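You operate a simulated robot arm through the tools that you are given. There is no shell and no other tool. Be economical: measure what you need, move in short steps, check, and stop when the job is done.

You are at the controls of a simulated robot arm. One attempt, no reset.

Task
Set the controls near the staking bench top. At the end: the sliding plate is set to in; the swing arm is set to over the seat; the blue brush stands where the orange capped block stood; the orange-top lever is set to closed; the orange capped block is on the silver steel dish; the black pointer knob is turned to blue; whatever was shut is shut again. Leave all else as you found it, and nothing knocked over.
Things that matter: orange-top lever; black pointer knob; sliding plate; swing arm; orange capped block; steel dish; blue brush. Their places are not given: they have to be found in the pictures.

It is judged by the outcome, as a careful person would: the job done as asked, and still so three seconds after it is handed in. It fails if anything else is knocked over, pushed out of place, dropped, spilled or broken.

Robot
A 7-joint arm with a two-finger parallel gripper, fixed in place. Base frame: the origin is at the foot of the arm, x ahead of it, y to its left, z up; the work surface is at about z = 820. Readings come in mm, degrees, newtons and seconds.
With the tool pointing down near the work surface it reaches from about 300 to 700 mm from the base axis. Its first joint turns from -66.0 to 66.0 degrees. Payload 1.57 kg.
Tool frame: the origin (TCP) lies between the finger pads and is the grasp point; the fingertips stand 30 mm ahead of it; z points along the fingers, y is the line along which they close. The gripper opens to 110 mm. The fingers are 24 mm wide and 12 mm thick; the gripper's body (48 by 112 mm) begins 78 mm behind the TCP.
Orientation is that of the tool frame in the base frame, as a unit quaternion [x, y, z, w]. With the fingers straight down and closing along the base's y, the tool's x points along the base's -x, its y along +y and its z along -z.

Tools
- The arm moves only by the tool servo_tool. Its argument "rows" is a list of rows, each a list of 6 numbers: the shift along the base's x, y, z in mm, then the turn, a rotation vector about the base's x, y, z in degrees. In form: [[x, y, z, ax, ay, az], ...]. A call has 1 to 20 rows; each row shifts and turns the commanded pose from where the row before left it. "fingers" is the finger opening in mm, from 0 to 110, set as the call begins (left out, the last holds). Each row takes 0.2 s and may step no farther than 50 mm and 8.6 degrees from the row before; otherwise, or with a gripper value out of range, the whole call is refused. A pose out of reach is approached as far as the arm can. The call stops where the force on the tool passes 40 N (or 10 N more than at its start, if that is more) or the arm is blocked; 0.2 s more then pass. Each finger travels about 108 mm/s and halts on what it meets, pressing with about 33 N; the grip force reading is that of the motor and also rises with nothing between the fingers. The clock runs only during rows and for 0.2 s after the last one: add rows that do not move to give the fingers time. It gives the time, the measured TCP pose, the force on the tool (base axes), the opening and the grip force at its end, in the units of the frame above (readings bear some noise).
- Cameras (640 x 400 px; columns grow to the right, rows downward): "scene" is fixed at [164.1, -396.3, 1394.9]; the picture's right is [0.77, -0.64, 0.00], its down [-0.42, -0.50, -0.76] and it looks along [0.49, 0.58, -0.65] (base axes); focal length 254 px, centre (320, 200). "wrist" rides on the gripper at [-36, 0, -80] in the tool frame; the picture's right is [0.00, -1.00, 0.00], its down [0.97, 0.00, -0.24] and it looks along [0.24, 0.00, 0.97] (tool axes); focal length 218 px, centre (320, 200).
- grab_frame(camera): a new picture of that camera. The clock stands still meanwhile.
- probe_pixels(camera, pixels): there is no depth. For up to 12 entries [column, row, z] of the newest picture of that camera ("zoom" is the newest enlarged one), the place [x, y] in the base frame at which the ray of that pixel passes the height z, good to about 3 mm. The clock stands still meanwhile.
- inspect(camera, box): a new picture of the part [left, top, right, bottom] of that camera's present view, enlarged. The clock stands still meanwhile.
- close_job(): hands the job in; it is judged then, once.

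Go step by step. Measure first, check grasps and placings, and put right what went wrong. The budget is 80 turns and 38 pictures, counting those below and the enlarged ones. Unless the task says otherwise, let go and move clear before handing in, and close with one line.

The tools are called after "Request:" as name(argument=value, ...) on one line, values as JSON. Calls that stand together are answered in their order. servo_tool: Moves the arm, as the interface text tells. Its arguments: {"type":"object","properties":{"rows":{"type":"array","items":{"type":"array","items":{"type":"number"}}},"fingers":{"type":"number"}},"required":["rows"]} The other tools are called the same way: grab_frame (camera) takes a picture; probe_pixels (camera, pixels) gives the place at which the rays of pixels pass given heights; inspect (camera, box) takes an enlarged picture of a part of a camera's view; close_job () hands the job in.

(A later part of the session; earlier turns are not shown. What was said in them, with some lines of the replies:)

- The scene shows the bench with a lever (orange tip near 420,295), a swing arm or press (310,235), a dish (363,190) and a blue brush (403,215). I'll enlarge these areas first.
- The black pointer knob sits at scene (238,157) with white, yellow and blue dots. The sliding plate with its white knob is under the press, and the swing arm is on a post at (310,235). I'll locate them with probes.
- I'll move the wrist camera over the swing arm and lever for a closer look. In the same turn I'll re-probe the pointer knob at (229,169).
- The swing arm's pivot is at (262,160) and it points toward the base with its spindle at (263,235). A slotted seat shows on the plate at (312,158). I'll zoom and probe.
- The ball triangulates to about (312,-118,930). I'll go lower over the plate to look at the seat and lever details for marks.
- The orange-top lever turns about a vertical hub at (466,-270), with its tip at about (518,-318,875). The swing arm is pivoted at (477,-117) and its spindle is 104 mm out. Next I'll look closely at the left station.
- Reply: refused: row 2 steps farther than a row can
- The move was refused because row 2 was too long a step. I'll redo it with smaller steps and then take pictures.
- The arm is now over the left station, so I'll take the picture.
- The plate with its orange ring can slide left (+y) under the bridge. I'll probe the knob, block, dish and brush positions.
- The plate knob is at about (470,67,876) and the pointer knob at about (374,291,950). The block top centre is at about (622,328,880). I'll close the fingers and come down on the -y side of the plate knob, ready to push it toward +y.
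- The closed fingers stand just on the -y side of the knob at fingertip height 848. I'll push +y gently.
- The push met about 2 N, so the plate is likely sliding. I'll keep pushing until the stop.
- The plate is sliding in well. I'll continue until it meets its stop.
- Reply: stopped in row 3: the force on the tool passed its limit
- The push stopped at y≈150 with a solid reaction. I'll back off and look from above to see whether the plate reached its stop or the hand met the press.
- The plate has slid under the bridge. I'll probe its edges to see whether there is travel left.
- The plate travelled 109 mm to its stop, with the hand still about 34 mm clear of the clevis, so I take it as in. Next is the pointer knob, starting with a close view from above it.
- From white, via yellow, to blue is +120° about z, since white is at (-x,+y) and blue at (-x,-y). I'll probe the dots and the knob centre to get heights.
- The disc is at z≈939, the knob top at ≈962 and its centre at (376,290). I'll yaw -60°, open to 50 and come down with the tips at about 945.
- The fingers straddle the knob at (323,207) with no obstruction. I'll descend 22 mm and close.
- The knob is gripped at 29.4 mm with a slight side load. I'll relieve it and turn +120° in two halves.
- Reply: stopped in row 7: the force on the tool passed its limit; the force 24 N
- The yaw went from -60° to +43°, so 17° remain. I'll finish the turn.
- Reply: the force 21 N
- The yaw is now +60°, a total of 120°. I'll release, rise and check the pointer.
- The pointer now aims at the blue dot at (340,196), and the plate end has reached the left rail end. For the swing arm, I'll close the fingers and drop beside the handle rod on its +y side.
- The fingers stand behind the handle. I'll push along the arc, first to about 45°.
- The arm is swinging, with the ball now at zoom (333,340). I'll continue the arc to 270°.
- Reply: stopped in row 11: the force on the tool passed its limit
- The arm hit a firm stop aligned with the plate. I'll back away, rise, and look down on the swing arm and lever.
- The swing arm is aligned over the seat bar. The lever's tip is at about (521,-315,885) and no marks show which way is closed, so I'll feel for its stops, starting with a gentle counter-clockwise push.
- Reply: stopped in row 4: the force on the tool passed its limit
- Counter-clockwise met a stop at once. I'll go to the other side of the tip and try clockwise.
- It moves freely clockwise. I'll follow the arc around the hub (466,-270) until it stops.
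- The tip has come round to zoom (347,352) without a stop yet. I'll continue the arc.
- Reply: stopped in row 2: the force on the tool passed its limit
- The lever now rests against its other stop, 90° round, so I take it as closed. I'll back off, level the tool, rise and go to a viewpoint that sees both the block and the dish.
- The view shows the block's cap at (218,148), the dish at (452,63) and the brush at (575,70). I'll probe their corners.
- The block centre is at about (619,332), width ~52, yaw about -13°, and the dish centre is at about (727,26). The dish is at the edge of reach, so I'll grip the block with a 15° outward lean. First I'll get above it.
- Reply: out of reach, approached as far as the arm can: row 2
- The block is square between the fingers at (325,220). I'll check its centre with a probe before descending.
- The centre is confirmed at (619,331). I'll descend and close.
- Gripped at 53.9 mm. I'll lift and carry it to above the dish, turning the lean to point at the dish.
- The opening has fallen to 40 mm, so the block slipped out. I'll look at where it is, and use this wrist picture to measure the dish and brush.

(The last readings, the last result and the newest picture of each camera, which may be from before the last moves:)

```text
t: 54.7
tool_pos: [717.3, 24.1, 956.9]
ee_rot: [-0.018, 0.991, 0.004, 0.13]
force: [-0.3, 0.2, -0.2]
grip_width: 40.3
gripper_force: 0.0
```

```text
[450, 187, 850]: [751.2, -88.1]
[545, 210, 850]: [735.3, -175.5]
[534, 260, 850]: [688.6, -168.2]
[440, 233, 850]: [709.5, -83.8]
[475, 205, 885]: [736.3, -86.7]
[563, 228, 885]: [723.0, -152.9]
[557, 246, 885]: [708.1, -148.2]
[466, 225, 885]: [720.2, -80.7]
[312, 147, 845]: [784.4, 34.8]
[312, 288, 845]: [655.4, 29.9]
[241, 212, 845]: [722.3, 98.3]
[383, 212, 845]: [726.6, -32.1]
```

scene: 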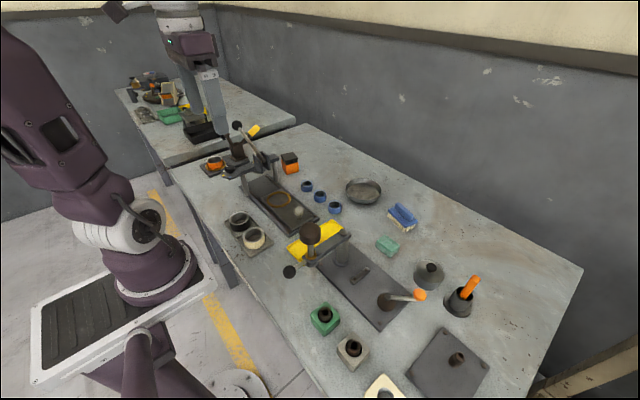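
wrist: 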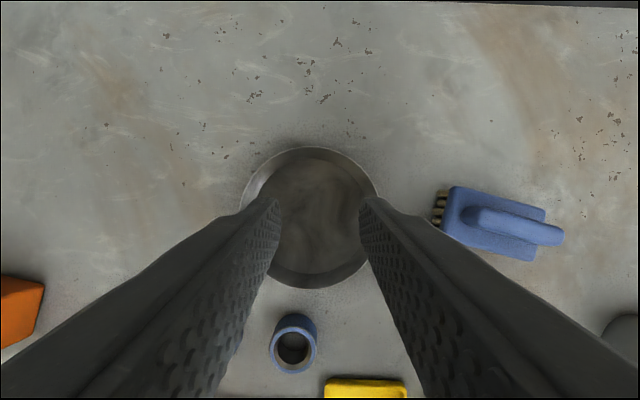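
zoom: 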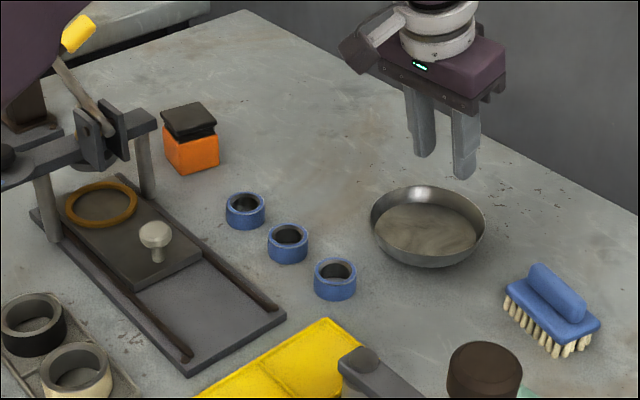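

The block is still upright in its place; the fingers simply slipped off. I'll go back, grip a bit lower with full closing force and lift slowly.

Request:
servo_tool(fingers=85, rows=[[-16, 44, 0, 0, 0, 0], [-16, 44, 0, 0, 0, 0], [-16, 44, 0, 0, 0, 0], [-14, 44, 0, 0, 0, -3], [-13, 43, 0, 0, 0, -4], [-12, 43, 0, 0, 0, -4], [-11, 44, 0, 0, 0, -4], [0, 0, 0, 0, 0, 0], [0, 0, -30, 0, 0, 0], [0, 0, -30, 0, 0, 0], [0, 0, -25, 0, 0, 0], [0, 0, -16, 0, 0, 0], [0, 0, 0, 0, 0, 0]])

Request:
servo_tool(fingers=0, rows=[[0, 0, 0, 0, 0, 0], [0, 0, 0, 0, 0, 0], [0, 0, 0, 0, 0, 0], [0, 0, 0, 0, 0, 0]])

Request:
servo_tool(rows=[[0, 0, 3, 0, 0, 0], [0, 0, 4, 0, 0, 0], [0, 0, 5, 0, 0, 0], [0, 0, 0, 0, 0, 0]])

```text
t: 57.5
tool_pos: [619.7, 332.2, 856.1]
ee_rot: [0.111, 0.985, -0.013, 0.129]
force: [0.9, 0.3, -0.8]
grip_width: 85.0
gripper_force: 0.0
```

```text
t: 58.5
tool_pos: [618.8, 332.6, 855.5]
ee_rot: [0.112, 0.985, -0.014, 0.128]
force: [-0.7, -0.5, 0.6]
grip_width: 53.5
gripper_force: 33.0
```

```text
t: 59.5
tool_pos: [619.2, 332.4, 867.8]
ee_rot: [0.113, 0.985, -0.014, 0.127]
force: [-0.6, -0.9, -2.9]
grip_width: 53.5
gripper_force: 32.9
```

Now it carries about 2.9 N and the width holds. I'll lift further at a moderate pace.

Request:
servo_tool(rows=[[0, 0, 8, 0, 0, 0], [0, 0, 10, 0, 0, 0], [0, 0, 12, 0, 0, 0], [0, 0, 14, 0, 0, 0], [0, 0, 14, 0, 0, 0], [0, 0, 14, 0, 0, 0], [0, 0, 8, 0, 0, 0], [0, 0, 0, 0, 0, 0]])

```text
t: 61.3
tool_pos: [620.2, 332.6, 949.0]
ee_rot: [0.112, 0.985, -0.014, 0.128]
force: [-0.6, 0.6, -1.9]
grip_width: 53.8
gripper_force: 32.5
```

The block is held at z≈949. I'll carry it to above the dish at (720,30) at a gentle speed.

Request:
servo_tool(rows=[[3, -9, 0, 0, 0, 1], [5, -15, 0, 0, 0, 1], [6, -19, 0, 0, 0, 1], [6, -19, 0, 0, 0, 1], [6, -19, 0, 0, 0, 1], [7, -19, 0, 0, 0, 1], [7, -19, 0, 0, 0, 1], [7, -19, 0, 0, 0, 1], [7, -19, 0, 0, 0, 1], [7, -19, 0, 0, 0, 1], [7, -19, 0, 0, 0, 1], [7, -19, 0, 0, 0, 1], [7, -19, 0, 0, 0, 1], [7, -19, 0, 0, 0, 1], [6, -19, 0, 0, 0, 1], [4, -18, 0, 0, 0, 0], [1, -14, 0, 0, 0, 0], [0, -6, 0, 0, 0, 0], [0, -3, 0, 0, 0, 0], [0, 0, 0, 0, 0, 0]])

Request:
inspect(camera="scene", box=[290, 120, 450, 230])

```text
t: 65.5
tool_pos: [719.9, 20.7, 947.3]
ee_rot: [-0.019, 0.992, 0.003, 0.128]
force: [0.2, 0.3, -2.8]
grip_width: 53.7
gripper_force: 32.6
```

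```text
3.64 times, centred on (370, 175) of scene
```

zoom: 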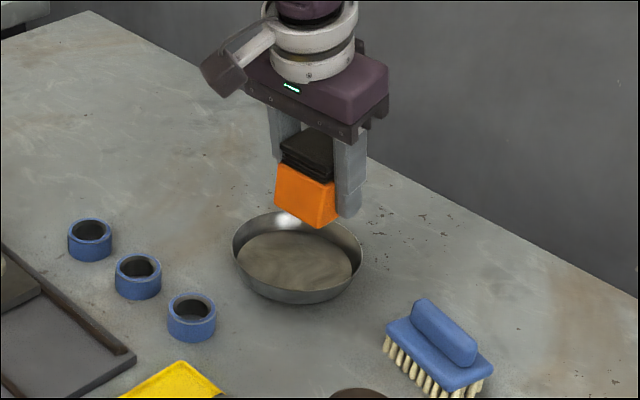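

The block hangs level over the dish. I'll shift +8 in y and lower it slowly.

Request:
servo_tool(rows=[[0, 4, -8, 0, 0, 0], [0, 4, -16, 0, 0, 0], [0, 1, -20, 0, 0, 0], [0, 0, -16, 0, 0, 0], [0, 0, -12, 0, 0, 0], [0, 0, -6, 0, 0, 0], [0, 0, -3, 0, 0, 0], [0, 0, 0, 0, 0, 0]])

Request:
servo_tool(rows=[[0, 0, -1.5, 0, 0, 0], [0, 0, -1.5, 0, 0, 0], [0, 0, 0, 0, 0, 0]])

```text
t: 67.3
tool_pos: [720.3, 29.3, 869.1]
ee_rot: [-0.018, 0.991, 0.002, 0.132]
force: [-6.9, 0.0, 23.2]
grip_width: 53.9
gripper_force: 33.5
```

```text
t: 67.9
tool_pos: [721.7, 28.9, 869.0]
ee_rot: [-0.018, 0.991, 0.004, 0.133]
force: [-0.2, 0.3, 5.8]
grip_width: 53.9
gripper_force: 33.8
stopped in row 3: the force on the tool passed its limit (the readings are from after the stop); the commanded pose is now the measured one
```

Contact came at TCP 869, about 13 mm higher than on the bench. I'll check how the block sits in the dish before releasing.

Request:
inspect(camera="scene", box=[320, 145, 410, 210])

```text
6.15 times, centred on (365, 178) of scene
```

zoom: 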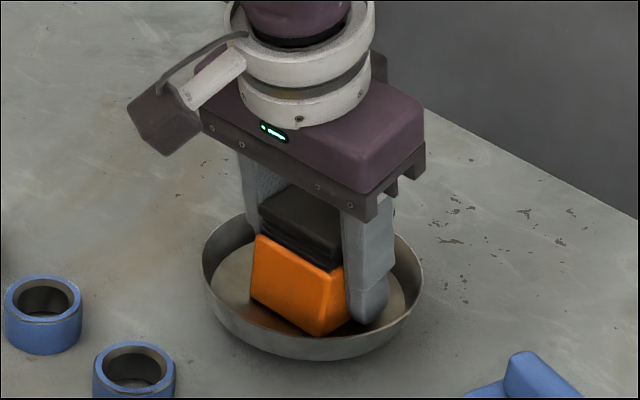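

The block sits centrally inside the dish, resting on its floor. I'll open slightly, wait, and withdraw along the finger direction.

Request:
servo_tool(fingers=59, rows=[[0, 0, 0, 0, 0, 0], [0, 0, 0, 0, 0, 0], [-0.5, 0, 3, 0, 0, 0], [-1, 0, 6, 0, 0, 0], [0, 0, 0, 0, 0, 0]])

Request:
servo_tool(fingers=66, rows=[[-2, 0, 9, 0, 0, 0], [-3, 0, 12, 0, 0, 0], [-4, 0, 20, 0, 0, 0], [-5, 0, 30, 0, 0, 0], [0, 0, 40, 0, 0, 0], [0, 0, 0, 0, 0, 0]])

```text
t: 69.1
tool_pos: [718.4, 29.7, 876.5]
ee_rot: [-0.018, 0.991, 0.003, 0.132]
force: [0.9, -0.1, -0.4]
grip_width: 58.9
gripper_force: 0.1
```

```text
t: 70.5
tool_pos: [705.9, 29.6, 989.8]
ee_rot: [-0.019, 0.991, 0.003, 0.132]
force: [-0.2, -0.2, 0.2]
grip_width: 66.1
gripper_force: 0.1
```

The block is released in the dish. The brush is centred near (719,-129), its body about 87 mm long and turned about -12°. I'll move above it, opened to 108, and take a check picture.

Request:
servo_tool(fingers=108, rows=[[3, -39, 0, 0, 0, -3.5], [3, -40, 0, 0, 0, -3.5], [3, -40, 0, 0, 0, -3.5], [3, -40, 0, 0, 0, -3.5], [1, 0, -25, 0, 0, 0], [0, 0, -20, 0, 0, 0], [0, 0, 0, 0, 0, 0]])

Request:
grab_frame(camera="wrist")

```text
t: 72.1
tool_pos: [717.7, -129.2, 941.0]
ee_rot: [0.102, 0.986, -0.013, 0.132]
force: [0.5, -0.4, -0.3]
grip_width: 108.0
gripper_force: 0.0
```

```text
2 pictures are left
```

wrist: 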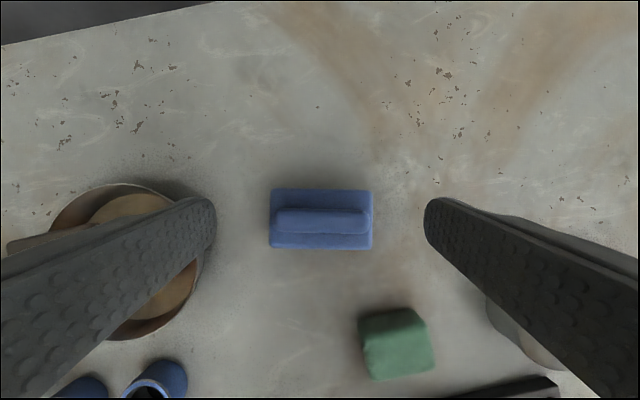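

The brush is square between the fingers, its body spanning columns 269–373. I'll probe its centre.

Request:
probe_pixels(camera="wrist", pixels=[[269, 219, 850], [373, 219, 850], [321, 189, 850], [321, 250, 850], [321, 219, 850], [321, 221, 872], [275, 222, 872], [368, 222, 872]])

```text
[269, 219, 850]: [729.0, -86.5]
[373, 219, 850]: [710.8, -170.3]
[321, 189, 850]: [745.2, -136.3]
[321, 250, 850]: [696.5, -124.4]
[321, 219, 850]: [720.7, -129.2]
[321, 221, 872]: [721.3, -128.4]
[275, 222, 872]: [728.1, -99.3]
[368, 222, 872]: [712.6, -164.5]
```

The brush centre is (720.5,-129). I'll descend to z 858, close and make a small test lift.

Request:
servo_tool(rows=[[2, 0, -25, 0, 0, 0], [1, 0, -25, 0, 0, 0], [0, 0, -20, 0, 0, 0], [0, 0, -13, 0, 0, 0], [0, 0, 0, 0, 0, 0]])

Request:
servo_tool(fingers=0, rows=[[0, 0, 0, 0, 0, 0], [0, 0, 0, 0, 0, 0], [0, 0, 0, 0, 0, 0], [0, 0, 0, 0, 0, 0]])

Request:
servo_tool(rows=[[0, 0, 3, 0, 0, 0], [0, 0, 4, 0, 0, 0], [0, 0, 5, 0, 0, 0], [0, 0, 0, 0, 0, 0]])

```text
t: 73.3
tool_pos: [721.1, -128.3, 860.1]
ee_rot: [0.103, 0.986, -0.013, 0.131]
force: [-0.3, -0.4, -0.3]
grip_width: 108.0
gripper_force: 0.1
```

```text
t: 74.3
tool_pos: [721.0, -130.2, 860.6]
ee_rot: [0.103, 0.986, -0.013, 0.131]
force: [0.6, 0.2, -0.1]
grip_width: 82.3
gripper_force: 32.4
```

```text
t: 75.3
tool_pos: [721.4, -129.3, 871.3]
ee_rot: [0.103, 0.986, -0.014, 0.131]
force: [-0.2, 0.0, -1.0]
grip_width: 82.3
gripper_force: 32.8
```

Held at 82.3 mm. I'll lift gently to about z 985 so it clears the block in the dish.

Request:
servo_tool(rows=[[0, 0, 8, 0, 0, 0], [0, 0, 12, 0, 0, 0], [-2, 0, 15, 0, 0, 0], [-5, 0, 16, 0, 0, 0], [-8, 0, 16, 0, 0, 0], [-10, 0, 16, 0, 0, 0], [-10, 0, 16, 0, 0, 0], [-10, 0, 10, 0, 0, 0], [-5, 0, 5, 0, 0, 0], [0, 0, 0, 0, 0, 0]])

Request:
servo_tool(rows=[[0, 8, 0, 0, 0, 0], [0, 14, 0, 0, 0, 0], [-2, 20, 0, 0, 0, 0], [-2, 24, 0, 0, 0, 0], [-2, 26, 0, 0, 0, 0], [-2, 26, 0, 0, 0, 0], [-3, 26, 0, 0, 0, 0], [-3, 26, 0, 0, 0, 0], [-3, 26, 0, 0, 0, 0], [-3, 26, 0, 0, 0, 0], [-3, 26, 0, 0, 0, 0], [-4, 26, 0, 0, 0, 0], [-4, 26, 0, 0, 0, 0], [-4, 26, 0, 0, 0, 0], [-4, 26, 0, 0, 0, 0], [-4, 26, 0, 0, 0, 0], [-4, 26, 0, 0, 0, 0], [-3, 24, 0, 0, 0, 0], [-2, 20, 0, 0, 0, 0], [0, 0, 0, 0, 0, 0]])

```text
t: 77.5
tool_pos: [671.5, -129.9, 985.6]
ee_rot: [0.103, 0.986, -0.013, 0.132]
force: [-0.2, -0.6, -0.7]
grip_width: 82.1
gripper_force: 32.9
```

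```text
t: 81.7
tool_pos: [619.9, 317.8, 986.7]
ee_rot: [0.102, 0.986, -0.014, 0.131]
force: [-0.4, -0.5, -1.4]
grip_width: 82.3
gripper_force: 33.1
```

The brush is still held at 82.3 mm. I'll shift to (619,331) and lower it to the bench.

Request:
servo_tool(rows=[[0, 8, -6, 0, 0, 0], [-1, 5, -12, 0, 0, 0], [0, 0, -20, 0, 0, 0], [0, 0, -24, 0, 0, 0], [0, 0, -22, 0, 0, 0], [0, 0, -16, 0, 0, 0], [0, 0, -10, 0, 0, 0], [0, 0, -6, 0, 0, 0], [0, 0, -3, 0, 0, 0], [0, 0, 0, 0, 0, 0]])

Request:
servo_tool(rows=[[0, 0, -2, 0, 0, 0], [0, 0, -2, 0, 0, 0], [0, 0, -1.5, 0, 0, 0], [0, 0, 0, 0, 0, 0]])

```text
t: 83.9
tool_pos: [619.2, 332.3, 865.7]
ee_rot: [0.102, 0.986, -0.014, 0.132]
force: [0.0, 0.1, -0.9]
grip_width: 82.3
gripper_force: 32.7
```

```text
t: 84.9
tool_pos: [618.7, 332.6, 860.4]
ee_rot: [0.103, 0.986, -0.013, 0.131]
force: [0.1, 0.0, -0.2]
grip_width: 82.2
gripper_force: 33.0
```

The brush is at its grasp height, just touching the bench. I'll release it and withdraw.

Request:
servo_tool(fingers=96, rows=[[0, 0, -0.5, 0, 0, 0], [0, 0, 0, 0, 0, 0], [0, 0, 0, 0, 0, 0], [0, 0, 6, 0, 0, 0], [0, 0, 12, 0, 0, 0], [0, 0, 25, 0, 0, 0], [-5, 0, 40, 0, 0, 0], [-10, -10, 45, 0, 0, 0], [-10, -30, 35, 0, 0, 0], [-15, -40, 20, 0, 0, 0], [-30, -35, 0, 0, 0, 0], [-40, -25, 0, 0, 0, 0], [-40, -25, 0, 0, 0, 0], [-40, 0, 15, 0, 0, 0], [0, 0, 0, 0, 0, 0]])

Request:
grab_frame(camera="scene")

```text
t: 88.1
tool_pos: [429.0, 166.5, 1057.6]
ee_rot: [0.102, 0.986, -0.012, 0.131]
force: [0.1, -0.2, 0.3]
grip_width: 96.0
gripper_force: 0.1
```

```text
1 pictures are left
```

scene: 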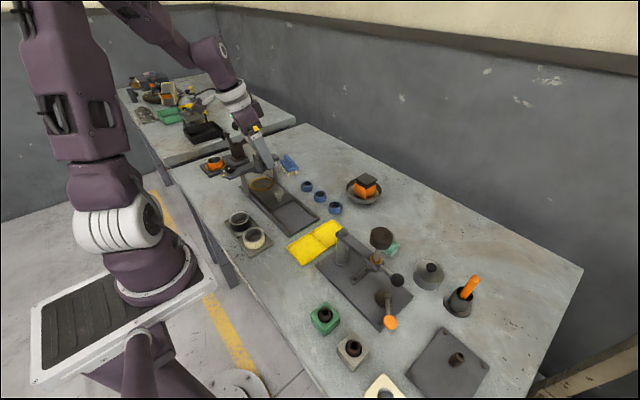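

The block is in the dish, the brush is on the block's old spot, the arm is over the seat and the lever is turned. I'll use the last picture to check that the block and brush are upright.

Request:
inspect(camera="scene", box=[220, 135, 410, 253])

```text
3.37 times, centred on (315, 194) of scene
```

zoom: 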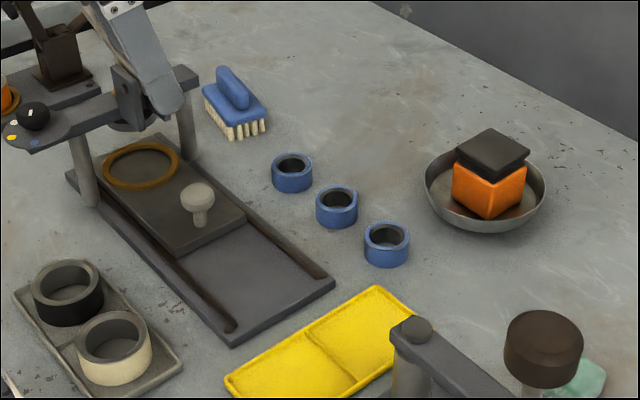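

The block stands upright in the dish and the brush stands on its bristles at the old spot. I'll raise the arm clear.

Request:
servo_tool(rows=[[-10, -10, 40, 0, 0, 0], [-10, -10, 40, 0, 0, 0], [0, 0, 0, 0, 0, 0]])

```text
t: 88.9
tool_pos: [408.4, 144.8, 1138.3]
ee_rot: [0.103, 0.986, -0.014, 0.131]
force: [-0.9, 0.5, -0.3]
grip_width: 95.9
gripper_force: 0.0
```

The arm is clear with nothing in the gripper, so I'm handing the job in.

Request:
close_job()

```text
The job is handed in.
```

I've handed the job in with all six settings made. The closed side of the orange-top lever was a guess: no marks showed it, so I turned it 90° to its other stop. On my first try the gripper slipped off the orange capped block, but it stayed upright in place and the second grip held.
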